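You operate a simulated robot arm through the tools that you are given. There is no shell and no other tool. Be economical: measure what you need, move in short steps, check, and stop when the job is done.

You are at the controls of a simulated robot arm. One attempt, no reset.

JOB
Mix the yellow capsule for the seconds printed on it, then switch the mixer off.
Fine: press the button once, for one run; leave the capsule in and the hood open.

The check looks at the end state, three seconds after you hand in, the way a careful person would. Anything else that was tipped, shoved, dropped, spilled or broken makes it a failure.

ROBOT AND FRAMES
A 7-joint arm with a two-finger parallel gripper, fixed in place. Base frame: the origin is at the foot of the arm, x ahead of it, y to its left, z up. Units: m, rad, N and s.
With the tool pointing down near the work surface it reaches from about 0.28 to 0.68 m from the base axis. Its first joint turns from -1.152 to 1.152 rad. Payload 1.57 kg.
Tool frame: the origin (TCP) lies between the finger pads and is the grasp point; the fingertips stand 0.03 m ahead of it; z points along the fingers, y is the line along which they close. Largest opening 0.11 m; finger width 0.024, thickness 0.012; the body of the gripper, 0.048 by 0.112 m, starts 0.078 m behind the TCP.
Orientation is that of the tool frame in the base frame, as a unit quaternion [w, x, y, z]. With the fingers straight down and closing along the base's y, the tool's x points along the base's -x, its y along +y and its z along -z.

CONTROLS
- The arm moves only by the tool servo_tool. Its argument "deltas" is a list of rows, each a list of 3 entries, a list of its own where there are three numbers: the shift along the base's x, y, z in units of 30 mm (1.0 is 30 mm), then the turn, a rotation vector about the base's x, y, z in units of 6 degrees (1.0 is 6 degrees), then the opening in per cent of the stroke, from 0 (shut) to 100 (fully open). In form: [[[x, y, z], [ax, ay, az], gripper], ...]. A call has 1 to 12 rows; each row shifts and turns the commanded pose from where the row before left it. A call with a number of a shift or a turn outside -1 to 1 is refused whole. Rows are played at 5 a second. More than 0.05 m and 0.15 rad between two rows, or a gripper value outside its range, and nothing of the call is played. Where a pose cannot be reached the arm comes as near as it can. A force on the tool above 90 N (or 10 N above the force at the start of the call, whichever is more), or a blocked arm, ends the call early, and 0.2 s more pass. The fingers move at their own pace (about 0.108 m/s each) and stop on an object; they squeeze with about 36 N. The grip force told is the motor's: it shows also when the fingers shut on nothing. Time passes only in rows, and 0.2 s behind the last, so rows that do not move let the fingers close. It gives the time, the measured TCP pose, the force on the tool (base axes), the opening and the grip force at its end, in the units of the frame above (readings bear some noise).
- Cameras (640 x 400 px; columns grow to the right, rows downward): "scene" is fixed at [0.1616, -0.389, 1.4071]; the picture's right is [0.80, -0.59, 0.00], its down [-0.33, -0.45, -0.83] and it looks along [0.49, 0.67, -0.56] (base axes); focal length 353 px, centre (320, 200). "wrist" rides on the gripper at [0.07, 0.016, -0.141] in the tool frame; the picture's right is [-0.23, 0.97, 0.00], its down [-0.86, -0.20, -0.48] and it looks along [-0.47, -0.11, 0.88] (tool axes); focal length 222 px, centre (320, 200). There is no depth. A picture from a camera that has moved, and an enlarged one, comes with that camera's place and axes in the base frame and with its lens.
- camera(camera): a new picture of that camera. The clock stands still meanwhile.
- zoom(camera, box): a new picture of the part [left, top, right, bottom] of that camera's present view, enlarged. The clock stands still meanwhile.
- close_job(): hands the job in; it is judged then, once.

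Go step by step. Nothing tells you positions but the pictures and the camera data: compare them with the known pose of the tool, close in by small moves and look again before you grip or let go. The budget is 120 turns and 84 pictures, counting those below and the enlarged ones. Unless the task says otherwise, let go and move clear before handing in, and close with one line.

The tools are called after "Call:" as a command line: name --argument value ..., lists and objects as JSON in quotes. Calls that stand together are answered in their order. servo_tool: Moves the arm, as the interface text tells. Its arguments: {"type":"object","properties":{"deltas":{"type":"array","items":{"type":"array"}}},"required":["deltas"]} The other tools are called the same way: camera (camera) takes a picture; zoom (camera, box) takes an enlarged picture of a part of a camera's view; close_job () hands the job in.

At the start:

```text
t: 0.0
tcp_pos: [0.3654, -0.0647, 1.1951]
orientation: [0.0, -0.001, 1.0, 0.0]
ft_force: [-0.1, -0.8, 0.1]
width: 0.1098
finger_force: 0.1
```

scene: 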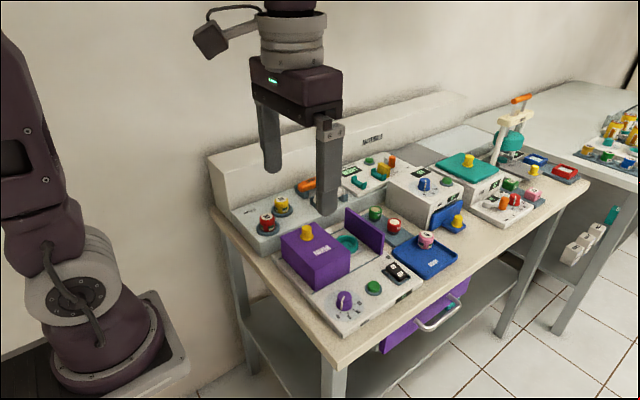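
wrist: 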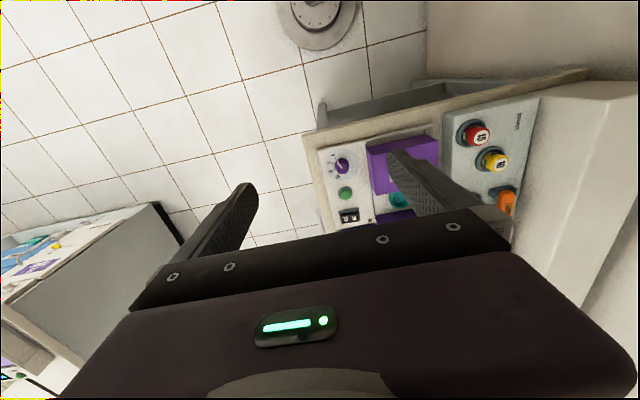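

I see a bench with several devices and capsules; I need a closer look to identify the mixer and the yellow capsule.

Call:
zoom --camera "scene" --box '[200, 160, 440, 340]'

Call:
zoom --camera "scene" --box '[380, 90, 600, 270]'

Call:
zoom --camera "wrist" --box '[300, 80, 540, 240]'

```text
2.22 times, centred on (320, 250) of scene
camera zoom: at [0.1616, -0.389, 1.4071], right [0.8, -0.59, 0.0], down [-0.33, -0.45, -0.83], along [0.49, 0.67, -0.56], focal length 785 px, centre (320, 89)
```

zoom: 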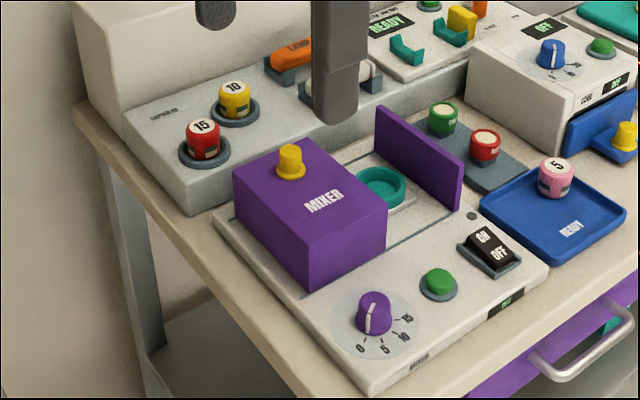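

```text
2.22 times, centred on (490, 180) of scene
camera zoom: at [0.1616, -0.389, 1.4071], right [0.8, -0.59, 0.0], down [-0.33, -0.45, -0.83], along [0.49, 0.67, -0.56], focal length 785 px, centre (-58, 244)
```

zoom: 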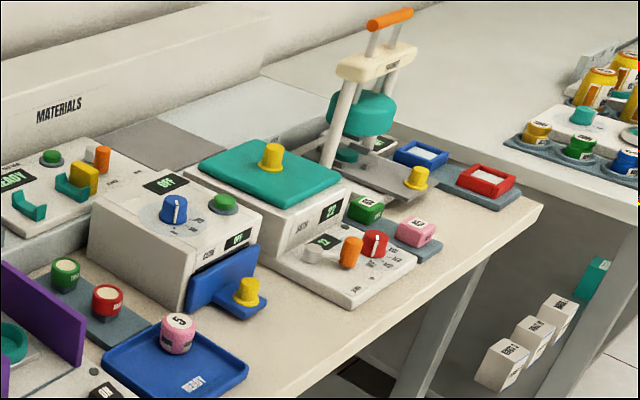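

```text
2.50 times, centred on (420, 160) of wrist
camera zoom: at [0.2969, -0.0479, 1.3356], right [0.23, 0.97, 0.0], down [0.86, -0.2, 0.48], along [0.47, -0.11, -0.88], focal length 555 px, centre (70, 300)
```

zoom: 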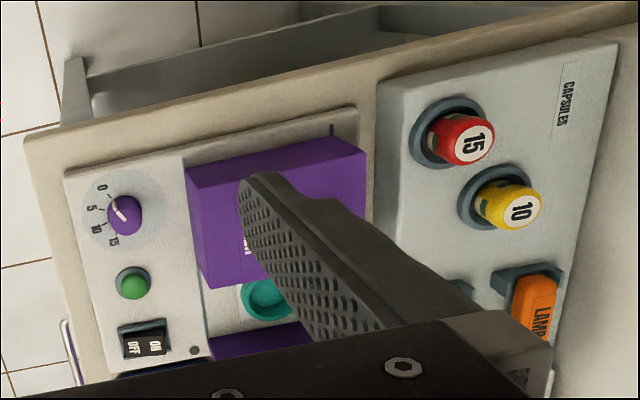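

The yellow capsule (left station) is printed 10; the mixer has a purple hood, teal cup, dial, green button and ON/OFF rocker. I'll move the arm forward at height for a second wrist view to triangulate.

Call:
servo_tool --deltas '[[[1, 0.5, 0], [0, 0, 0], 100], [[1, 0.5, 0], [0, 0, 0], 100], [[1, 0.5, 0], [0, 0, 0], 100], [[1, 0.5, 0], [0, 0, 0], 100], [[1, 0.5, 0], [0, 0, 0], 100]]'

Call:
camera --camera "wrist"

Call:
camera --camera "scene"

```text
t: 1.2
tcp_pos: [0.5156, 0.0086, 1.1952]
orientation: [0.0, -0.001, 1.0, -0.001]
ft_force: [0.8, 0.4, -1.2]
width: 0.11
finger_force: 0.0
```

```text
78 pictures are left
camera wrist: at [0.4465, 0.0266, 1.3362], right [0.23, 0.97, 0.0], down [0.86, -0.2, 0.48], along [0.47, -0.11, -0.88], focal length 222 px, centre (320, 200)
```

wrist: 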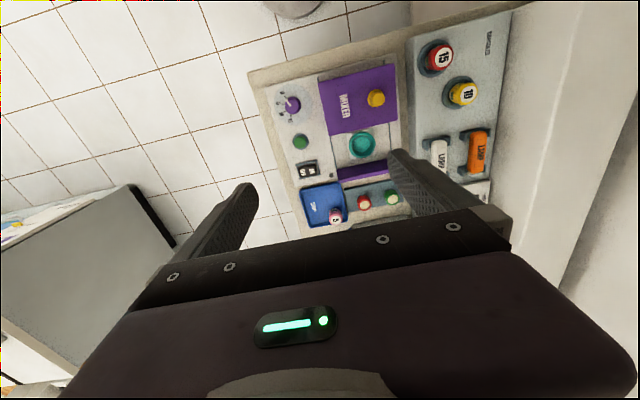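

```text
77 pictures are left
```

scene: 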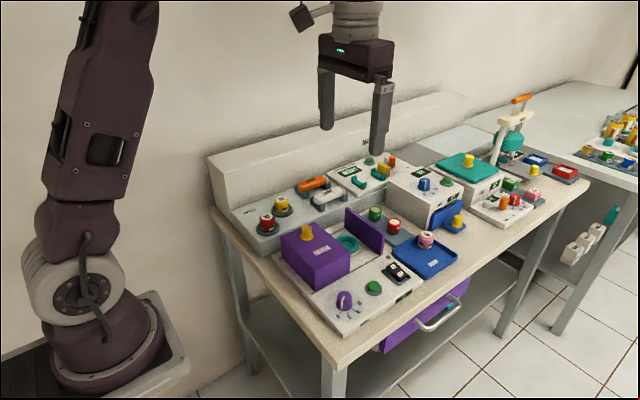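

Triangulating across views puts the yellow capsule's top at about (0.53, 0.27, 0.905) and the cup rim at about (0.59, 0.08, 0.86). I'll move above the capsule, staying high, and look.

Call:
servo_tool --deltas '[[[0, 1, 0], [0, 0, 0], 70], [[0, 1, 0], [0, 0, 0], 70], [[0, 1, 0], [0, 0, 0], 70], [[0, 1, 0], [0, 0, 0], 70], [[0, 1, 0], [0, 0, 0], 70], [[0, 1, 0], [0, 0, 0], 70], [[0, 1, -0.5], [0, 0, 0], 70], [[0.2, 0.85, -0.8], [0, 0, 0], 70], [[0.2, 0.85, -0.8], [0, 0, 0], 70], [[0, 0, -1], [0, 0, 0], 70]]'

Call:
camera --camera "wrist"

Call:
camera --camera "scene"

```text
t: 3.4
tcp_pos: [0.5277, 0.2708, 1.1011]
orientation: [0.0, 0.0, 1.0, 0.0]
ft_force: [0.7, 0.9, 0.0]
width: 0.0768
finger_force: 0.0
```

```text
76 pictures are left
camera wrist: at [0.4587, 0.2892, 1.2422], right [0.23, 0.97, 0.0], down [0.86, -0.2, 0.48], along [0.47, -0.11, -0.88], focal length 222 px, centre (320, 200)
```

wrist: 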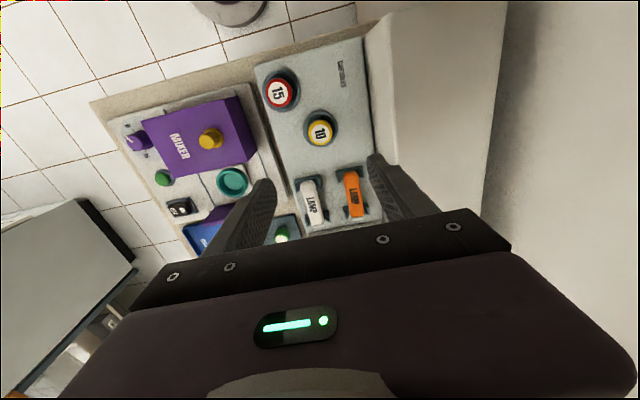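

```text
75 pictures are left
```

scene: 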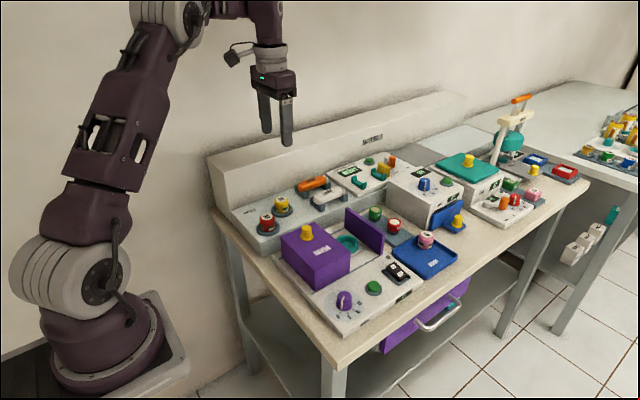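

The capsule sits directly beneath the TCP (column 320) with its top around z≈0.89. I'll descend partway and recheck.

Call:
servo_tool --deltas '[[[0, 0, -1], [0, 0, 0], 70], [[0, 0, -1], [0, 0, 0], 70], [[0, 0, -1], [0, 0, 0], 70], [[0, 0, -1], [0, 0, 0], 70]]'

Call:
camera --camera "wrist"

Call:
zoom --camera "scene" --box '[220, 130, 340, 250]'

```text
t: 4.4
tcp_pos: [0.5283, 0.27, 0.9813]
orientation: [0.0, 0.0, 1.0, 0.001]
ft_force: [-0.6, -0.4, 0.0]
width: 0.0769
finger_force: 0.0
```

```text
74 pictures are left
camera wrist: at [0.4586, 0.2885, 1.1222], right [0.23, 0.97, 0.0], down [0.85, -0.2, 0.48], along [0.47, -0.11, -0.88], focal length 222 px, centre (320, 200)
```

wrist: 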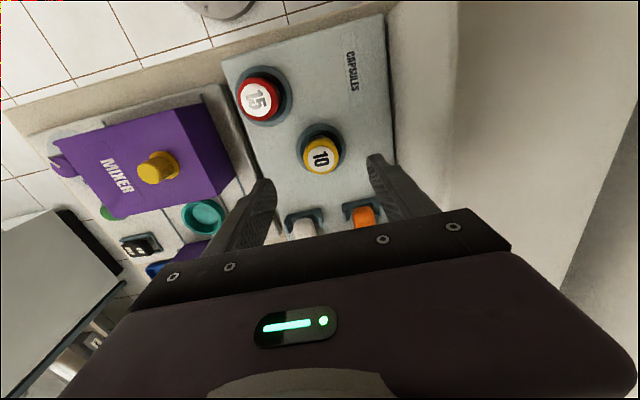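

```text
3.33 times, centred on (280, 190) of scene
camera zoom: at [0.1616, -0.3889, 1.4071], right [0.8, -0.59, 0.0], down [-0.33, -0.45, -0.83], along [0.49, 0.67, -0.56], focal length 1178 px, centre (453, 233)
```

zoom: 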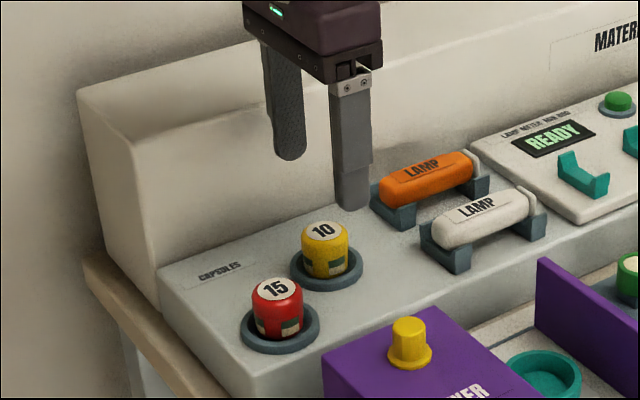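

The capsule top is at about z 0.90, with the ring around 0.87. I'll descend so the fingertips straddle the capsule just above the ring, then check.

Call:
servo_tool --deltas '[[[-0.07, 0, -0.8], [0, 0, 0], 70], [[0, 0, -0.8], [0, 0, 0], 70], [[0, 0, -0.7], [0, 0, 0], 70]]'

Call:
camera --camera "wrist"

Call:
zoom --camera "scene" --box '[220, 130, 340, 250]'

```text
t: 5.2
tcp_pos: [0.5256, 0.2709, 0.9144]
orientation: [0.0, 0.0, 1.0, 0.0]
ft_force: [0.0, -0.2, -0.8]
width: 0.0769
finger_force: 0.1
```

```text
72 pictures are left
camera wrist: at [0.4563, 0.2884, 1.0539], right [0.23, 0.97, 0.0], down [0.85, -0.2, 0.48], along [0.47, -0.11, -0.88], focal length 222 px, centre (320, 200)
```

wrist: 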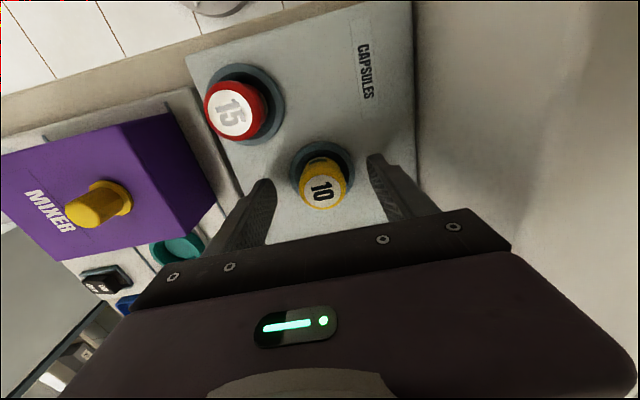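

```text
3.33 times, centred on (280, 190) of scene
camera zoom: at [0.1616, -0.389, 1.4071], right [0.8, -0.59, 0.0], down [-0.33, -0.45, -0.83], along [0.49, 0.67, -0.56], focal length 1178 px, centre (453, 233)
```

zoom: 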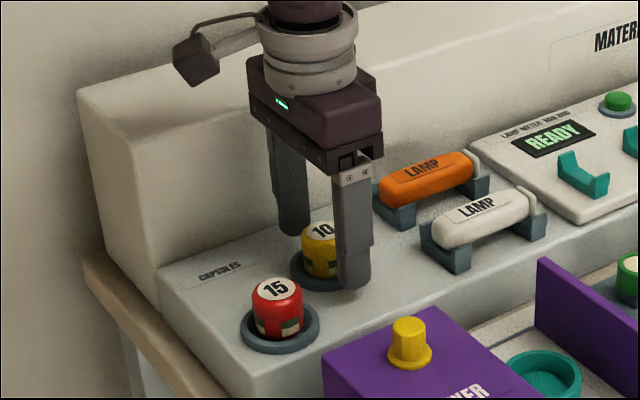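

The capsule is centred between the fingers, top ≈0.904. I'll lower slightly and close.

Call:
servo_tool --deltas '[[[0, 0, -0.25], [0, 0, 0], 70], [[0, 0, 0], [0, 0, 0], 20], [[0, 0, 0], [0, 0, 0], 20], [[0, 0, 0], [0, 0, 0], 20]]'

Call:
camera --camera "wrist"

```text
t: 6.2
tcp_pos: [0.5257, 0.271, 0.9057]
orientation: [0.0, 0.0, 1.0, 0.0]
ft_force: [1.3, 14.0, -6.5]
width: 0.0571
finger_force: 45.0
```

```text
70 pictures are left
camera wrist: at [0.4563, 0.2893, 1.0463], right [0.23, 0.97, 0.0], down [0.85, -0.2, 0.48], along [0.47, -0.11, -0.88], focal length 222 px, centre (320, 200)
```

wrist: 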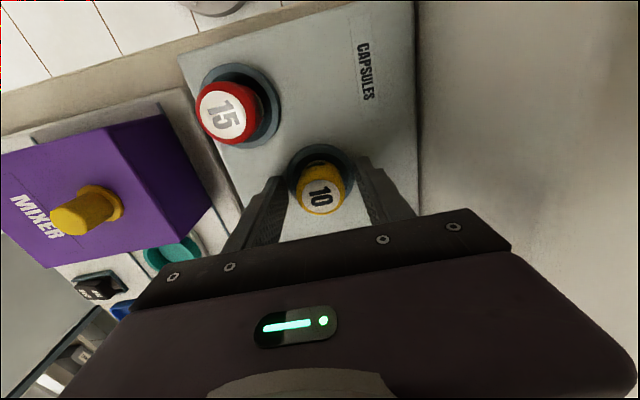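

The fingers stopped at 57 mm with a side force, so they are pinching the ring rather than the capsule. I'll open, rise 9 mm and close again.

Call:
servo_tool --deltas '[[[0, 0, 0], [0, 0, 0], 70], [[0, 0, 0.15], [0, 0, 0], 70], [[0, 0, 0.15], [0, 0, 0], 70], [[0, 0, 0], [0, 0, 0], 20], [[0, 0, 0], [0, 0, 0], 20], [[0, 0, 0], [0, 0, 0], 20]]'

Call:
camera --camera "wrist"

```text
t: 7.6
tcp_pos: [0.5259, 0.2706, 0.915]
orientation: [0.0, 0.0, 1.0, 0.0]
ft_force: [-0.3, -0.1, 2.7]
width: 0.0332
finger_force: 36.0
```

```text
69 pictures are left
camera wrist: at [0.4563, 0.2882, 1.0552], right [0.23, 0.97, 0.0], down [0.85, -0.2, 0.48], along [0.47, -0.11, -0.88], focal length 222 px, centre (320, 200)
```

wrist: 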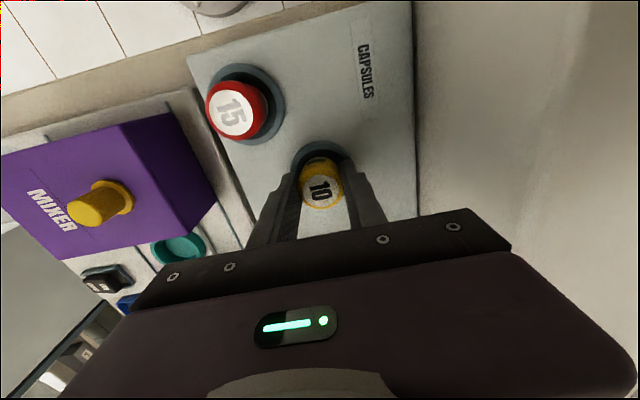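

Gripped at 33 mm. I'll lift and look.

Call:
servo_tool --deltas '[[[0, 0, 0.6], [0, 0, 0], 20], [[0, 0, 1], [0, 0, 0], 20], [[0, 0, 1], [0, 0, 0], 20], [[0, 0, 1], [0, 0, 0], 20], [[0, 0, 0.5], [0, 0, 0], 20]]'

Call:
zoom --camera "scene" --box '[220, 100, 420, 260]'

Call:
camera --camera "wrist"

```text
t: 8.8
tcp_pos: [0.5255, 0.2719, 1.0371]
orientation: [0.0, 0.0, 1.0, 0.0]
ft_force: [-1.0, 0.6, -0.7]
width: 0.0333
finger_force: 36.3
```

```text
2.50 times, centred on (320, 180) of scene
camera zoom: at [0.1616, -0.389, 1.4071], right [0.8, -0.59, 0.0], down [-0.33, -0.45, -0.83], along [0.49, 0.67, -0.56], focal length 884 px, centre (320, 250)
```

zoom: 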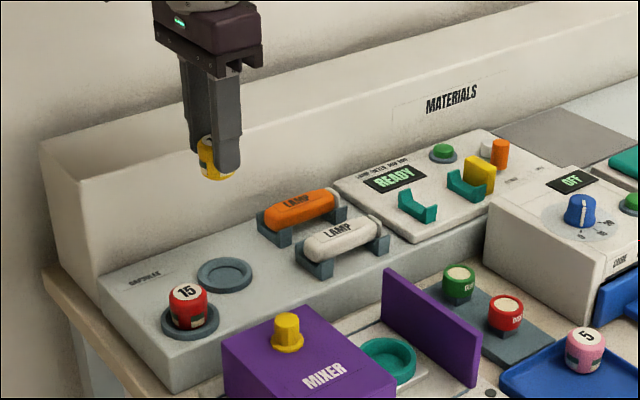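

```text
67 pictures are left
camera wrist: at [0.4568, 0.2888, 1.1778], right [0.23, 0.97, 0.0], down [0.86, -0.2, 0.48], along [0.47, -0.11, -0.88], focal length 222 px, centre (320, 200)
```

wrist: 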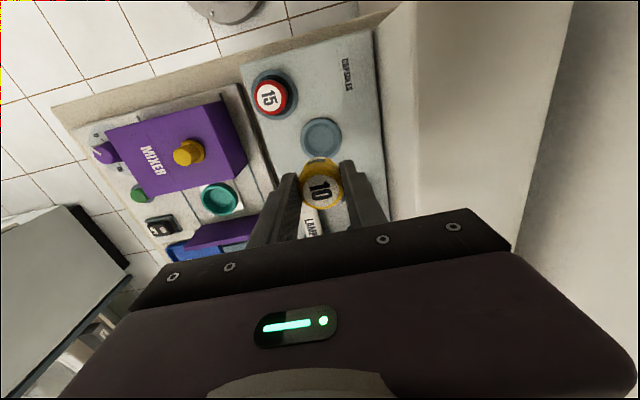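

The capsule is held. The cup triangulates to (0.591, 0.085), rim z ≈ 0.848; hood top ≈ 0.90. Moving above the cup.

Call:
servo_tool --deltas '[[[0.3, -0.9, 0], [0, 0, 0], 20], [[0.3, -0.9, 0], [0, 0, 0], 20], [[0.3, -0.9, 0], [0, 0, 0], 20], [[0.3, -0.9, 0], [0, 0, 0], 20], [[0.3, -0.9, 0], [0, 0, 0], 20], [[0.35, -0.85, 0], [0, 0, 0], 20], [[0.33, -0.88, 0], [0, 0, 0], 20], [[0, 0, -0.8], [0, 0, 0], 20]]'

Call:
zoom --camera "scene" --box '[260, 150, 460, 310]'

Call:
camera --camera "wrist"

```text
t: 10.6
tcp_pos: [0.5925, 0.0812, 1.0136]
orientation: [0.0, 0.001, 1.0, 0.0]
ft_force: [0.4, 0.1, 0.2]
width: 0.0334
finger_force: 36.0
```

```text
2.50 times, centred on (360, 230) of scene
camera zoom: at [0.1616, -0.389, 1.4071], right [0.8, -0.59, 0.0], down [-0.33, -0.45, -0.83], along [0.49, 0.67, -0.56], focal length 884 px, centre (220, 125)
```

zoom: 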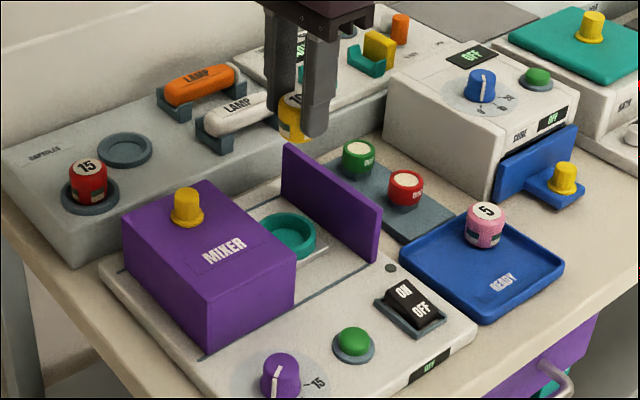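

```text
65 pictures are left
camera wrist: at [0.5229, 0.1, 1.1545], right [0.23, 0.97, 0.0], down [0.85, -0.2, 0.48], along [0.47, -0.11, -0.88], focal length 222 px, centre (320, 200)
```

wrist: 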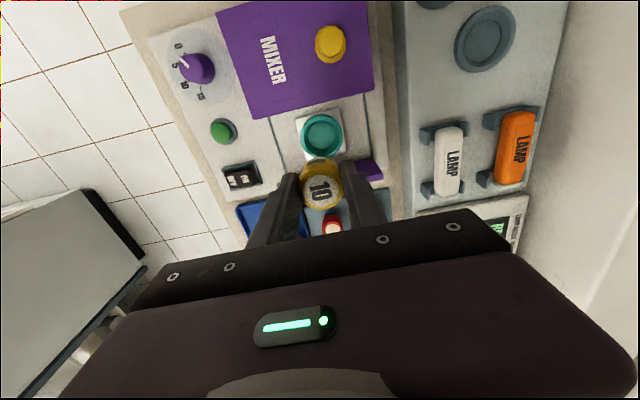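

The cup lies under the tool, about 5 mm toward −x. I'll correct and descend partway.

Call:
servo_tool --deltas '[[[-0.17, 0.03, -0.7], [0, 0, 0], 20], [[0, 0, -0.8], [0, 0, 0], 20], [[0, 0, -0.6], [0, 0, 0], 20]]'

Call:
zoom --camera "scene" --box '[290, 170, 410, 290]'

Call:
zoom --camera "wrist" --box '[240, 80, 400, 240]'

```text
t: 11.4
tcp_pos: [0.5868, 0.0833, 0.9495]
orientation: [0.0, 0.0, 1.0, 0.0]
ft_force: [-0.2, 0.1, 0.3]
width: 0.0331
finger_force: 36.5
```

```text
3.33 times, centred on (350, 230) of scene
camera zoom: at [0.1616, -0.389, 1.4071], right [0.8, -0.59, 0.0], down [-0.33, -0.45, -0.83], along [0.49, 0.67, -0.56], focal length 1178 px, centre (220, 100)
```

zoom: 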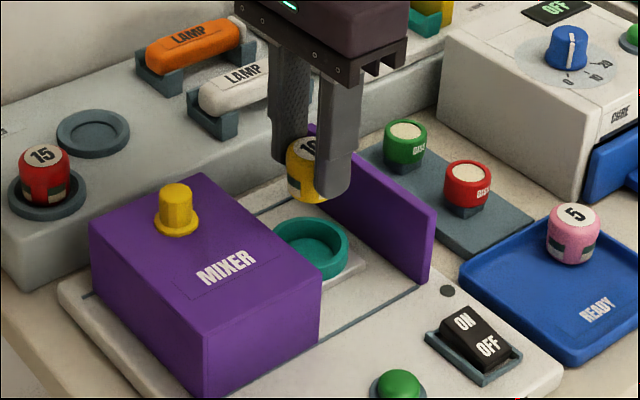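

```text
2.50 times, centred on (320, 160) of wrist
camera zoom: at [0.5171, 0.1015, 1.0912], right [0.23, 0.97, 0.0], down [0.85, -0.2, 0.48], along [0.47, -0.11, -0.88], focal length 555 px, centre (320, 300)
```

zoom: 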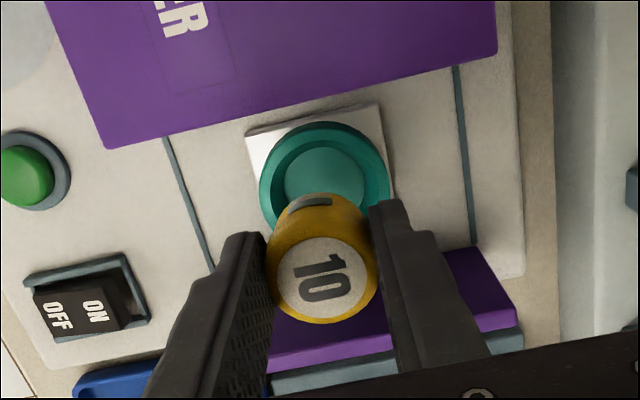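

Alignment is good to ~2 mm in y. I'll correct and lower further in small steps, watching force.

Call:
servo_tool --deltas '[[[0, 0.06, -0.6], [0, 0, 0], 20], [[0, 0, -0.5], [0, 0, 0], 20], [[0, 0, -0.4], [0, 0, 0], 20]]'

Call:
zoom --camera "scene" --box '[300, 190, 400, 290]'

Call:
zoom --camera "wrist" --box '[240, 80, 400, 240]'

```text
t: 12.2
tcp_pos: [0.5864, 0.0857, 0.9061]
orientation: [0.0, 0.0, 1.0, 0.0]
ft_force: [0.0, 0.9, -0.2]
width: 0.0334
finger_force: 36.0
```

```text
4.00 times, centred on (350, 240) of scene
camera zoom: at [0.1616, -0.389, 1.4071], right [0.8, -0.59, 0.0], down [-0.33, -0.45, -0.83], along [0.49, 0.67, -0.56], focal length 1414 px, centre (200, 40)
```

zoom: 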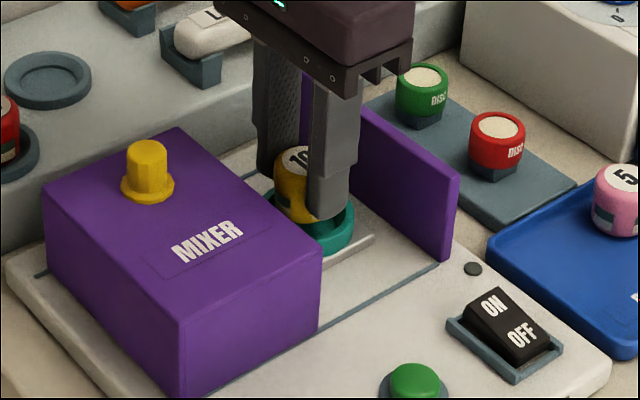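

```text
2.50 times, centred on (320, 160) of wrist
camera zoom: at [0.5167, 0.104, 1.0456], right [0.23, 0.97, 0.0], down [0.86, -0.2, 0.48], along [0.47, -0.11, -0.88], focal length 555 px, centre (320, 300)
```

zoom: 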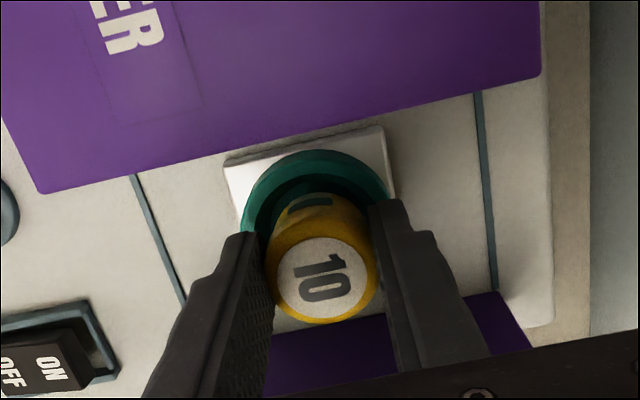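

Centred within about 1–2 mm. Lowering on in small steps.

Call:
servo_tool --deltas '[[[0, -0.04, -0.15], [0, 0, 0], 20], [[0, 0, -0.15], [0, 0, 0], 20], [[0, 0, -0.1], [0, 0, 0], 20]]'

Call:
zoom --camera "scene" --box '[300, 190, 400, 290]'

Call:
zoom --camera "wrist" --box '[240, 80, 400, 240]'

```text
t: 13.0
tcp_pos: [0.586, 0.0841, 0.8924]
orientation: [0.0, -0.001, 1.0, 0.0]
ft_force: [-0.6, -1.0, -0.1]
width: 0.033
finger_force: 36.4
```

```text
4.00 times, centred on (350, 240) of scene
camera zoom: at [0.1616, -0.389, 1.4071], right [0.8, -0.59, 0.0], down [-0.33, -0.45, -0.83], along [0.49, 0.67, -0.56], focal length 1414 px, centre (200, 40)
```

zoom: 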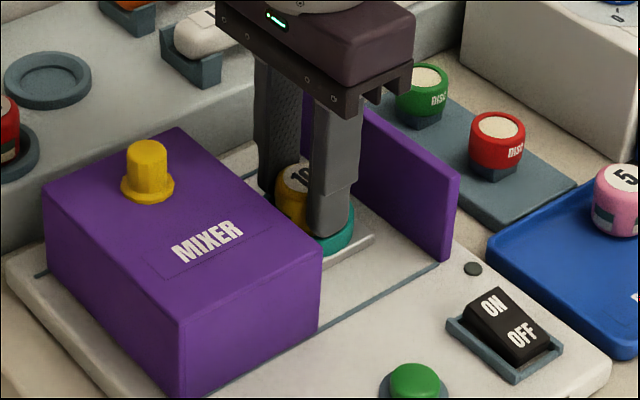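

```text
2.50 times, centred on (320, 160) of wrist
camera zoom: at [0.517, 0.1027, 1.0336], right [0.23, 0.97, 0.0], down [0.86, -0.2, 0.48], along [0.47, -0.11, -0.88], focal length 555 px, centre (320, 300)
```

zoom: 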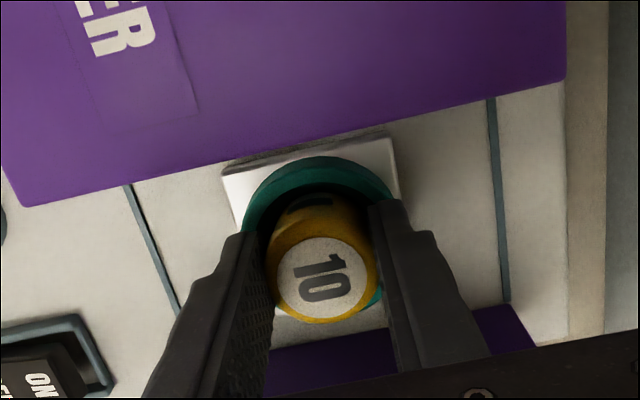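

No contact yet; continuing down 2 mm at a time.

Call:
servo_tool --deltas '[[[0, 0, -0.07], [0, 0, 0], 20], [[0, 0, -0.07], [0, 0, 0], 20], [[0, 0, 0], [0, 0, 0], 20]]'

```text
t: 13.8
tcp_pos: [0.5876, 0.0845, 0.8891]
orientation: [0.002, -0.001, 1.0, 0.001]
ft_force: [-7.4, 0.8, 44.1]
width: 0.0334
finger_force: 36.1
```

Contact at z ≈ 0.889 with 44 N. Checking what touches before letting go.

Call:
servo_tool --deltas '[[[0, 0, 0.06], [0, 0, 0], 20]]'

Call:
zoom --camera "scene" --box '[320, 210, 370, 260]'

Call:
zoom --camera "wrist" --box '[280, 120, 360, 220]'

```text
t: 14.2
tcp_pos: [0.5862, 0.085, 0.8919]
orientation: [0.001, 0.0, 1.0, 0.0]
ft_force: [2.4, 0.1, 24.8]
width: 0.0331
finger_force: 36.0
```

```text
8.00 times, centred on (345, 235) of scene
camera zoom: at [0.1612, -0.389, 1.4072], right [0.8, -0.59, 0.0], down [-0.33, -0.45, -0.83], along [0.49, 0.67, -0.56], focal length 2827 px, centre (120, -80)
```

zoom: 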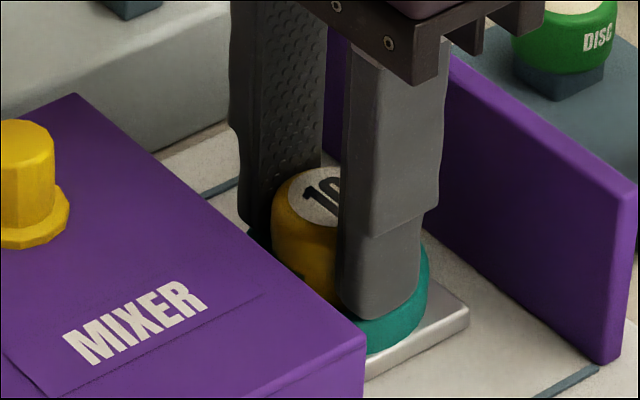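

```text
4.00 times, centred on (320, 170) of wrist
camera zoom: at [0.5172, 0.1025, 1.0316], right [0.23, 0.97, 0.0], down [0.85, -0.2, 0.48], along [0.47, -0.11, -0.88], focal length 888 px, centre (320, 320)
```

zoom: 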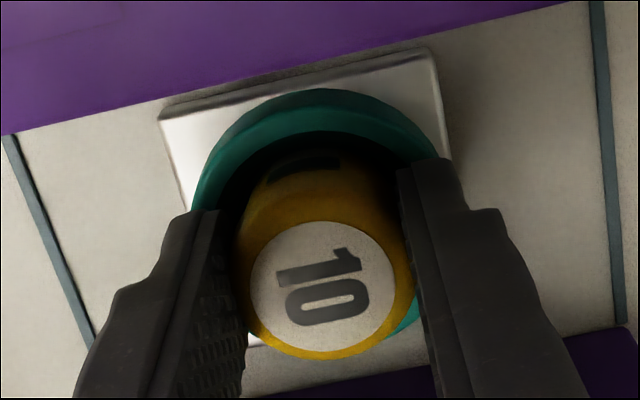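

The capsule sits inside the cup rim. Releasing by a small opening and rising.

Call:
servo_tool --deltas '[[[0, 0, 0.03], [0, 0, 0], 20], [[0, 0, 0], [0, 0, 0], 45], [[0, 0, 0], [0, 0, 0], 45], [[0, 0, 0.5], [0, 0, 0], 45], [[0, 0, 1], [0, 0, 0], 45], [[0, 0, 1], [0, 0, 0], 45], [[0, 0, 1], [0, 0, 0], 45]]'

Call:
zoom --camera "scene" --box '[260, 170, 460, 330]'

Call:
camera --camera "wrist"

```text
t: 15.8
tcp_pos: [0.5879, 0.0848, 0.996]
orientation: [0.001, 0.0, 1.0, 0.0]
ft_force: [-0.6, -0.5, 0.4]
width: 0.0496
finger_force: 0.1
```

```text
2.50 times, centred on (360, 250) of scene
camera zoom: at [0.1616, -0.389, 1.4071], right [0.8, -0.59, 0.0], down [-0.33, -0.45, -0.83], along [0.49, 0.67, -0.56], focal length 884 px, centre (220, 75)
```

zoom: 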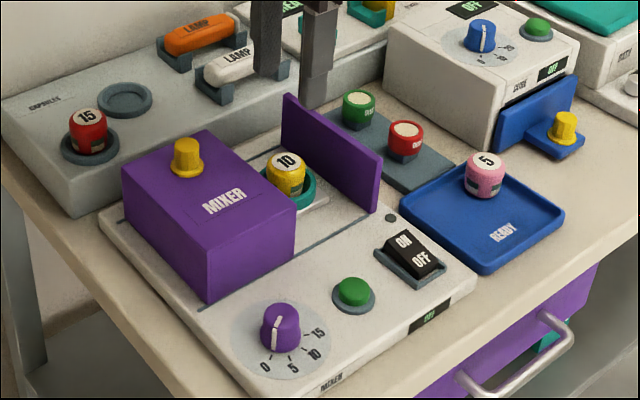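

```text
55 pictures are left
camera wrist: at [0.5175, 0.1033, 1.1377], right [0.23, 0.97, 0.0], down [0.86, -0.2, 0.48], along [0.47, -0.11, -0.88], focal length 222 px, centre (320, 200)
```

wrist: 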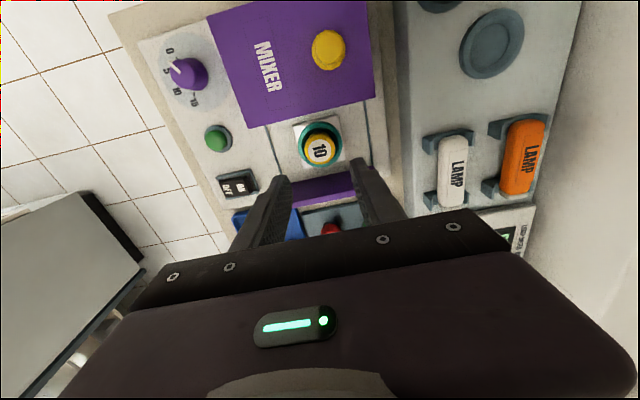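

The capsule is seated in the cup. Now a close look at dial, button, rocker and display.

Call:
zoom --camera "scene" --box '[310, 250, 440, 330]'

Call:
zoom --camera "wrist" --box '[140, 30, 300, 210]'

```text
4.92 times, centred on (375, 290) of scene
camera zoom: at [0.1616, -0.389, 1.4071], right [0.8, -0.59, 0.0], down [-0.33, -0.45, -0.83], along [0.49, 0.67, -0.56], focal length 1740 px, centre (49, -243)
```

zoom: 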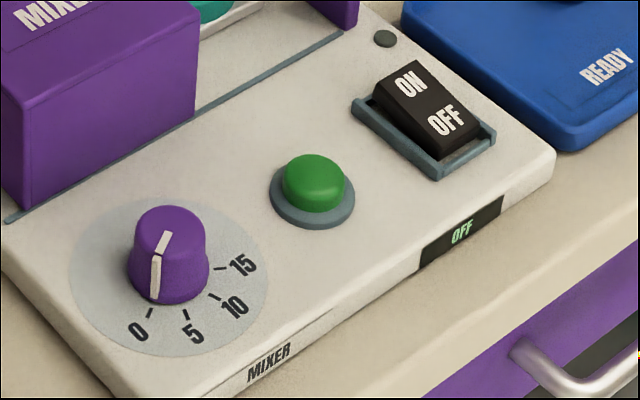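

```text
2.22 times, centred on (220, 120) of wrist
camera zoom: at [0.5175, 0.1033, 1.1377], right [0.23, 0.97, 0.0], down [0.86, -0.2, 0.48], along [0.47, -0.11, -0.88], focal length 494 px, centre (542, 378)
```

zoom: 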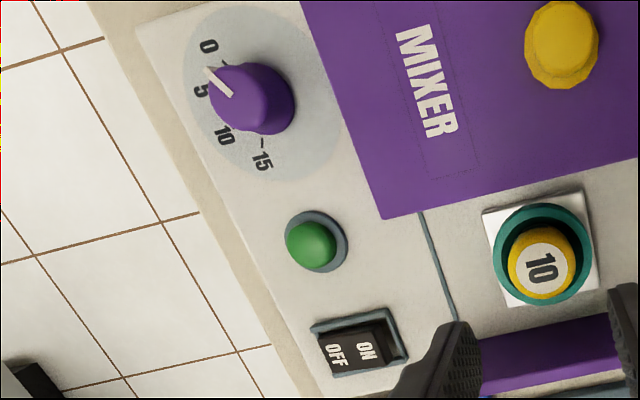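

The display reads OFF, the rocker is on OFF, and the dial pointer is at about 0 (marks ~40° apart; 10 lies +80° counter-clockwise from above). The knob is at about (0.478, -0.036), top z 0.865. I'll go above it with the tool pre-yawed −40°.

Call:
servo_tool --deltas '[[[-0.6, -0.7, 0.1], [0, 0, -1], 50], [[-0.6, -0.7, 0], [0, 0, -1], 50], [[-0.6, -0.7, 0], [0, 0, -1], 50], [[-0.6, -0.7, 0], [0, 0, -1], 50], [[-0.6, -0.7, 0], [0, 0, -1], 50], [[-0.66, -0.55, -0.2], [0, 0, -1], 50], [[0, 0, -0.5], [0, 0, -0.67], 50]]'

Call:
camera --camera "wrist"

Call:
zoom --camera "scene" --box '[280, 210, 420, 330]'

```text
t: 17.4
tcp_pos: [0.4769, -0.0362, 0.9786]
orientation: [0.0, 0.342, 0.94, 0.0]
ft_force: [-0.8, -0.2, -0.3]
width: 0.055
finger_force: 0.1
```

```text
52 pictures are left
camera wrist: at [0.4333, 0.022, 1.1188], right [0.8, 0.6, 0.0], down [0.53, -0.7, 0.48], along [0.29, -0.38, -0.88], focal length 222 px, centre (320, 200)
```

wrist: 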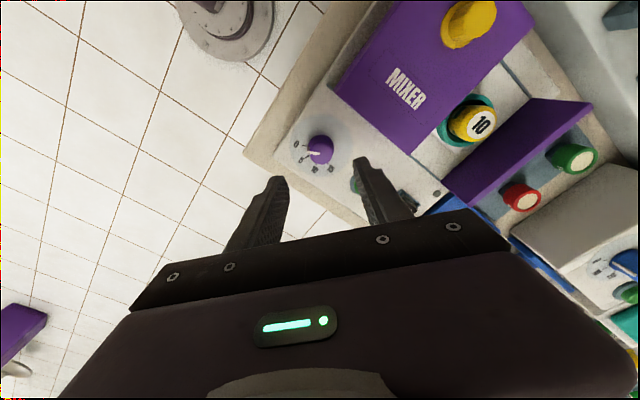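

```text
3.33 times, centred on (350, 270) of scene
camera zoom: at [0.1616, -0.389, 1.4071], right [0.8, -0.59, 0.0], down [-0.33, -0.45, -0.83], along [0.49, 0.67, -0.56], focal length 1178 px, centre (220, -33)
```

zoom: 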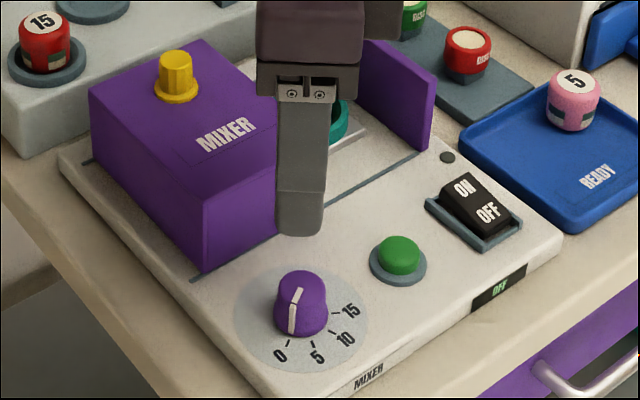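

The knob lies under the tool. Zooming for the pointer and marks.

Call:
zoom --camera "wrist" --box '[270, 110, 370, 190]'

```text
5.00 times, centred on (320, 150) of wrist
camera zoom: at [0.4333, 0.022, 1.1188], right [0.8, 0.6, 0.0], down [0.53, -0.7, 0.48], along [0.29, -0.38, -0.88], focal length 1111 px, centre (320, 450)
```

zoom: 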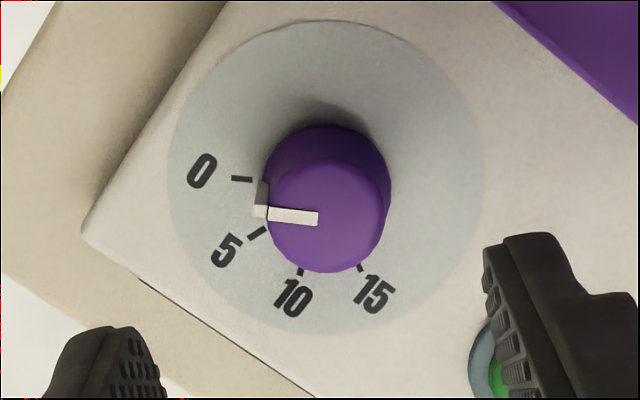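

The pointer is at 0 and 10 is about 75° further. I'll correct 3 mm, descend around the knob.

Call:
servo_tool --deltas '[[[0.12, -0.05, -1], [0, 0, 0], 50], [[0, 0, -1], [0, 0, 0], 50], [[0, 0, -1], [0, 0, 0], 50], [[0, 0, -0.4], [0, 0, 0], 50]]'

Call:
zoom --camera "wrist" --box '[240, 120, 400, 240]'

Call:
zoom --camera "scene" --box '[290, 230, 390, 320]'

```text
t: 18.4
tcp_pos: [0.4796, -0.0381, 0.876]
orientation: [0.0, 0.342, 0.94, 0.0]
ft_force: [-0.1, 0.3, 0.0]
width: 0.055
finger_force: 0.1
```

```text
3.33 times, centred on (320, 180) of wrist
camera zoom: at [0.4368, 0.0204, 1.0167], right [0.8, 0.6, 0.0], down [0.53, -0.7, 0.48], along [0.29, -0.38, -0.88], focal length 740 px, centre (320, 267)
```

zoom: 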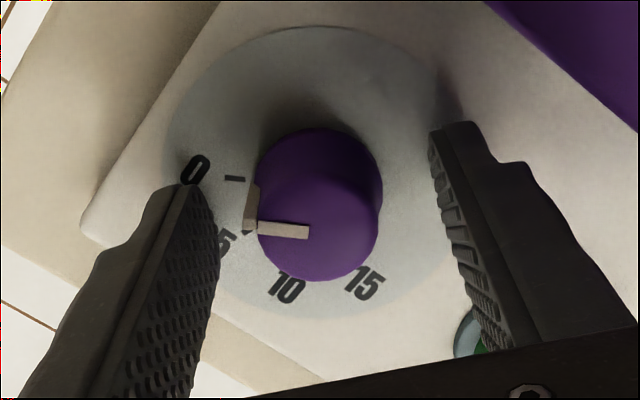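

```text
4.44 times, centred on (340, 275) of scene
camera zoom: at [0.1616, -0.389, 1.4071], right [0.8, -0.59, 0.0], down [-0.33, -0.45, -0.83], along [0.49, 0.67, -0.56], focal length 1571 px, centre (231, -133)
```

zoom: 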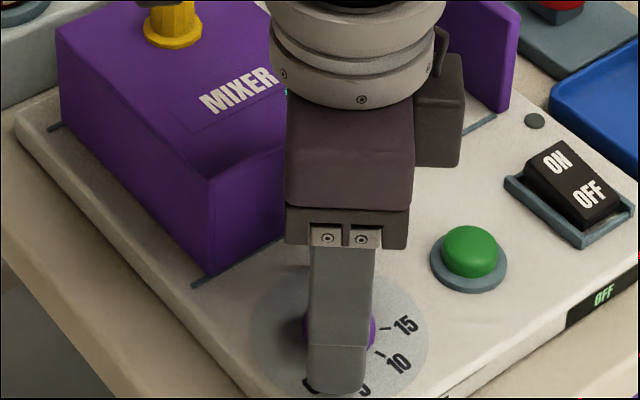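

The knob is centred between the fingers; closing on it.

Call:
servo_tool --deltas '[[[0, 0, 0], [0, 0, 0], 15], [[0, 0, 0], [0, 0, 0], 15], [[0, 0, 0], [0, 0, 0], 15]]'

Call:
zoom --camera "wrist" --box '[240, 120, 400, 240]'

```text
t: 19.2
tcp_pos: [0.4792, -0.0386, 0.8753]
orientation: [-0.001, 0.343, 0.939, 0.0]
ft_force: [-4.6, -7.2, -7.9]
width: 0.0285
finger_force: 38.6
```

```text
3.33 times, centred on (320, 180) of wrist
camera zoom: at [0.4365, 0.0198, 1.0167], right [0.8, 0.6, 0.0], down [0.53, -0.7, 0.48], along [0.29, -0.38, -0.88], focal length 740 px, centre (320, 267)
```

zoom: 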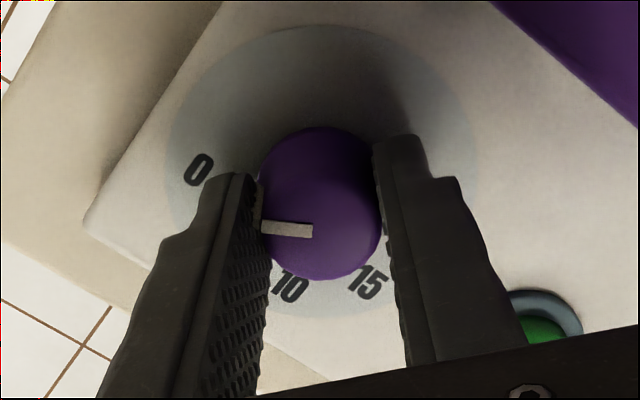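

Gripped the dial; rotating +72° slowly, then checking.

Call:
servo_tool --deltas '[[[0, 0, 0], [0, 0, 1], 15], [[0, 0, 0], [0, 0, 1], 15], [[0, 0, 0], [0, 0, 1], 15], [[0, 0, 0], [0, 0, 1], 15], [[0, 0, 0], [0, 0, 1], 15], [[0, 0, 0], [0, 0, 1], 15], [[0, 0, 0], [0, 0, 1], 15], [[0, 0, 0], [0, 0, 1], 15], [[0, 0, 0], [0, 0, 1], 15], [[0, 0, 0], [0, 0, 1], 15], [[0, 0, 0], [0, 0, 1], 15], [[0, 0, 0], [0, 0, 1], 15]]'

Call:
zoom --camera "wrist" --box '[240, 120, 400, 240]'

```text
t: 21.8
tcp_pos: [0.4792, -0.0395, 0.8775]
orientation: [0.0, -0.276, 0.961, 0.0]
ft_force: [-11.0, -30.3, -12.7]
width: 0.0281
finger_force: 38.0
```

```text
3.33 times, centred on (320, 180) of wrist
camera zoom: at [0.4128, -0.0612, 1.0179], right [-0.32, 0.95, 0.0], down [0.83, 0.28, 0.48], along [0.45, 0.15, -0.88], focal length 740 px, centre (320, 267)
```

zoom: 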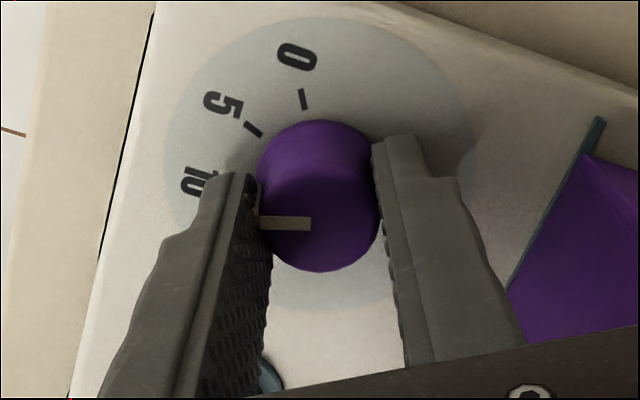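

The dial turned with the gripper. Opening and rising a bit to read it.

Call:
servo_tool --deltas '[[[0, 0, 0], [0, 0, 0], 50], [[0, 0, 0], [0, 0, 0], 50], [[0, 0, 0.5], [0, 0, 0], 50], [[0, 0, 1], [0, 0, 0], 50], [[0, 0, 1], [0, 0, 0], 50]]'

Call:
zoom --camera "wrist" --box '[270, 110, 370, 190]'

```text
t: 23.0
tcp_pos: [0.4802, -0.0379, 0.9525]
orientation: [0.0, -0.275, 0.961, 0.0]
ft_force: [-0.4, -0.4, 0.7]
width: 0.0551
finger_force: 0.0
```

```text
5.00 times, centred on (320, 150) of wrist
camera zoom: at [0.413, -0.0598, 1.0932], right [-0.32, 0.95, 0.0], down [0.83, 0.28, 0.48], along [0.45, 0.15, -0.88], focal length 1111 px, centre (320, 450)
```

zoom: 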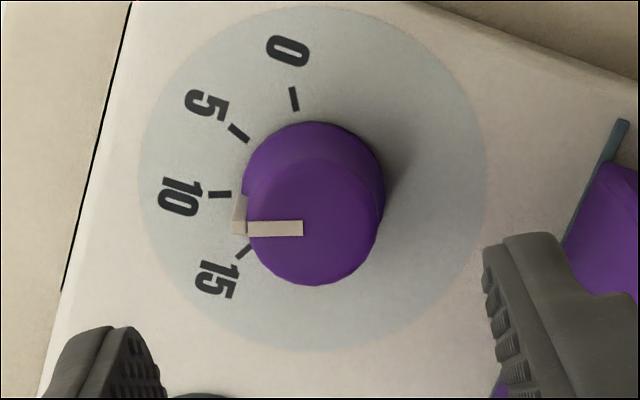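

By centre-corrected angles the pointer is parallel to the 10 tick. A tighter zoom to confirm, plus the scene view.

Call:
zoom --camera "wrist" --box '[295, 135, 335, 175]'

Call:
zoom --camera "scene" --box '[310, 250, 440, 330]'

```text
10.00 times, centred on (315, 155) of wrist
camera zoom: at [0.413, -0.0598, 1.0932], right [-0.32, 0.95, 0.0], down [0.83, 0.28, 0.48], along [0.45, 0.15, -0.88], focal length 2221 px, centre (370, 650)
```

zoom: 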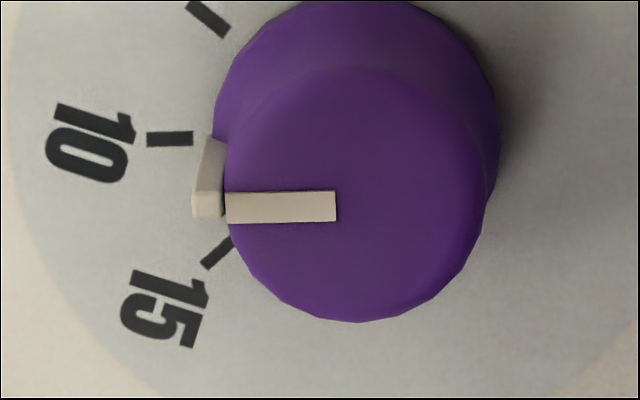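

```text
4.92 times, centred on (375, 290) of scene
camera zoom: at [0.1616, -0.389, 1.4071], right [0.8, -0.59, 0.0], down [-0.33, -0.45, -0.83], along [0.49, 0.67, -0.56], focal length 1740 px, centre (49, -243)
```

zoom: 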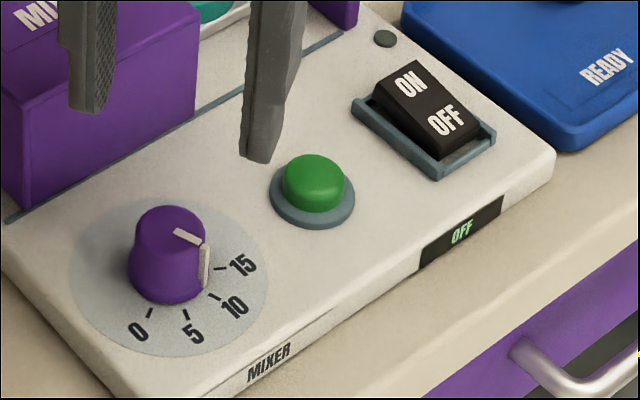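

Pointer and the 10 tick are parallel: dial set to 10. Next the rocker's ON end at about (0.622, -0.031); I close the fingers, undo the yaw and move above it.

Call:
servo_tool --deltas '[[[0.5, 0.05, 0.3], [0, 0, -0.9], 0], [[0.9, 0.05, 0], [0, 0, -0.9], 0], [[0.9, 0.05, 0], [0, 0, -0.9], 0], [[0.9, 0.05, 0], [0, 0, -0.9], 0], [[0.9, 0.05, 0], [0, 0, -0.9], 0], [[0.63, 0, 0], [0, 0, -0.83], 0], [[0, 0, -0.8], [0, 0, 0], 0]]'

Call:
camera --camera "wrist"

Call:
zoom --camera "scene" --box '[340, 200, 440, 300]'

```text
t: 24.6
tcp_pos: [0.6225, -0.0305, 0.9373]
orientation: [0.0, 0.0, 1.0, 0.0]
ft_force: [0.4, 0.0, 0.5]
width: 0.0
finger_force: 21.4
```

```text
42 pictures are left
camera wrist: at [0.5535, -0.0125, 1.0778], right [0.23, 0.97, 0.0], down [0.85, -0.2, 0.48], along [0.47, -0.11, -0.88], focal length 222 px, centre (320, 200)
```

wrist: 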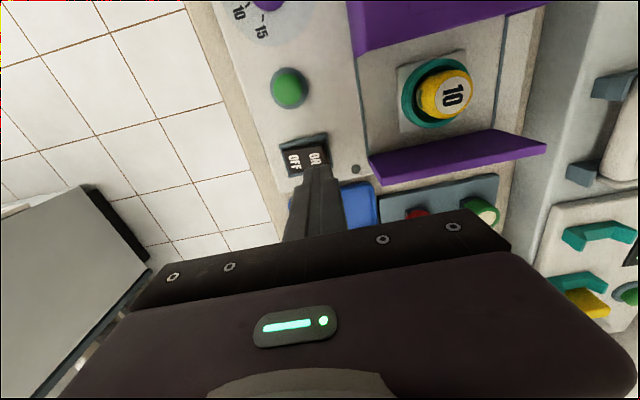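

```text
4.00 times, centred on (390, 250) of scene
camera zoom: at [0.1616, -0.389, 1.4071], right [0.8, -0.59, 0.0], down [-0.33, -0.45, -0.83], along [0.49, 0.67, -0.56], focal length 1414 px, centre (40, 0)
```

zoom: 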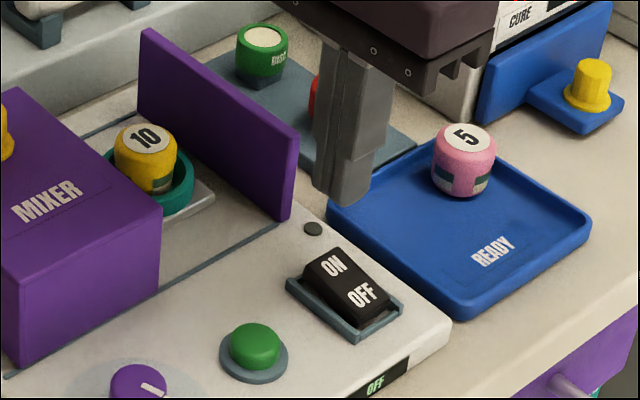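

The fingertips are over the outer ON end. Descending in small steps until contact.

Call:
servo_tool --deltas '[[[0, -0.05, -0.8], [0, 0, 0], 0], [[0, 0, -0.35], [0, 0, 0], 0], [[0, 0, -0.1], [0, 0, 0], 0], [[0, 0, -0.1], [0, 0, 0], 0]]'

Call:
zoom --camera "scene" --box '[340, 200, 440, 300]'

```text
t: 25.6
tcp_pos: [0.6231, -0.0323, 0.8966]
orientation: [0.0, 0.0, 1.0, 0.0]
ft_force: [0.4, -0.7, -0.3]
width: 0.0001
finger_force: 21.2
```

```text
4.00 times, centred on (390, 250) of scene
camera zoom: at [0.1616, -0.389, 1.4071], right [0.8, -0.59, 0.0], down [-0.33, -0.45, -0.83], along [0.49, 0.67, -0.56], focal length 1414 px, centre (40, 0)
```

zoom: 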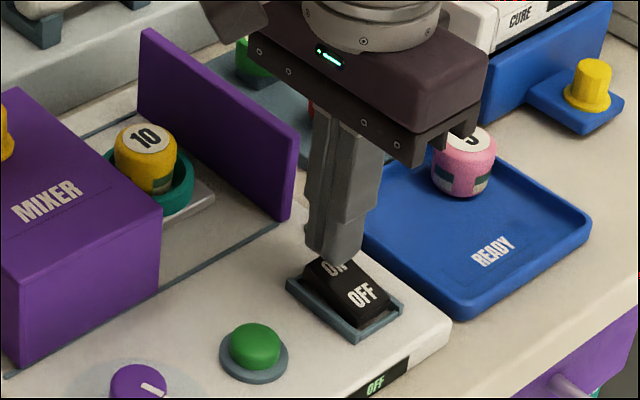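

Call:
servo_tool --deltas '[[[0, 0, -0.1], [0, 0, 0], 0], [[0, 0, -0.1], [0, 0, 0], 0], [[0, 0, -0.1], [0, 0, 0], 0]]'

```text
t: 26.4
tcp_pos: [0.622, -0.0323, 0.886]
orientation: [0.0, 0.0, 1.0, -0.001]
ft_force: [-0.3, -0.6, -0.3]
width: 0.0
finger_force: 21.3
```

Still no contact at tip height 0.856; going on in 3 mm steps.

Call:
servo_tool --deltas '[[[0, 0, -0.1], [0, 0, 0], 0], [[0, 0, -0.1], [0, 0, 0], 0]]'

Call:
zoom --camera "scene" --box '[360, 230, 440, 310]'

```text
t: 27.0
tcp_pos: [0.6226, -0.0308, 0.8849]
orientation: [0.003, -0.001, 1.0, 0.0]
ft_force: [-26.8, 14.0, 80.4]
width: 0.0001
finger_force: 21.1
```

```text
5.00 times, centred on (400, 270) of scene
camera zoom: at [0.1593, -0.3885, 1.4075], right [0.8, -0.59, 0.0], down [-0.33, -0.45, -0.83], along [0.49, 0.67, -0.56], focal length 1767 px, centre (-80, -150)
```

zoom: 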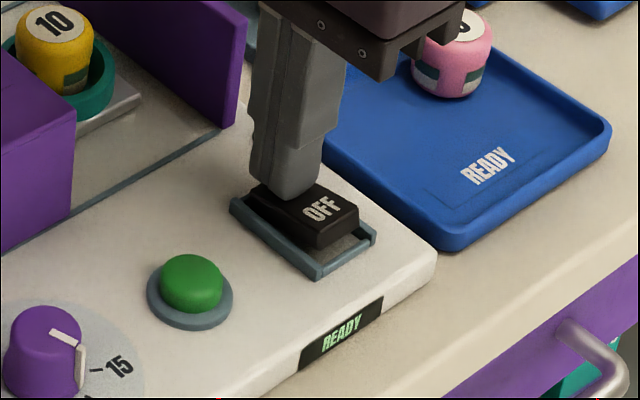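

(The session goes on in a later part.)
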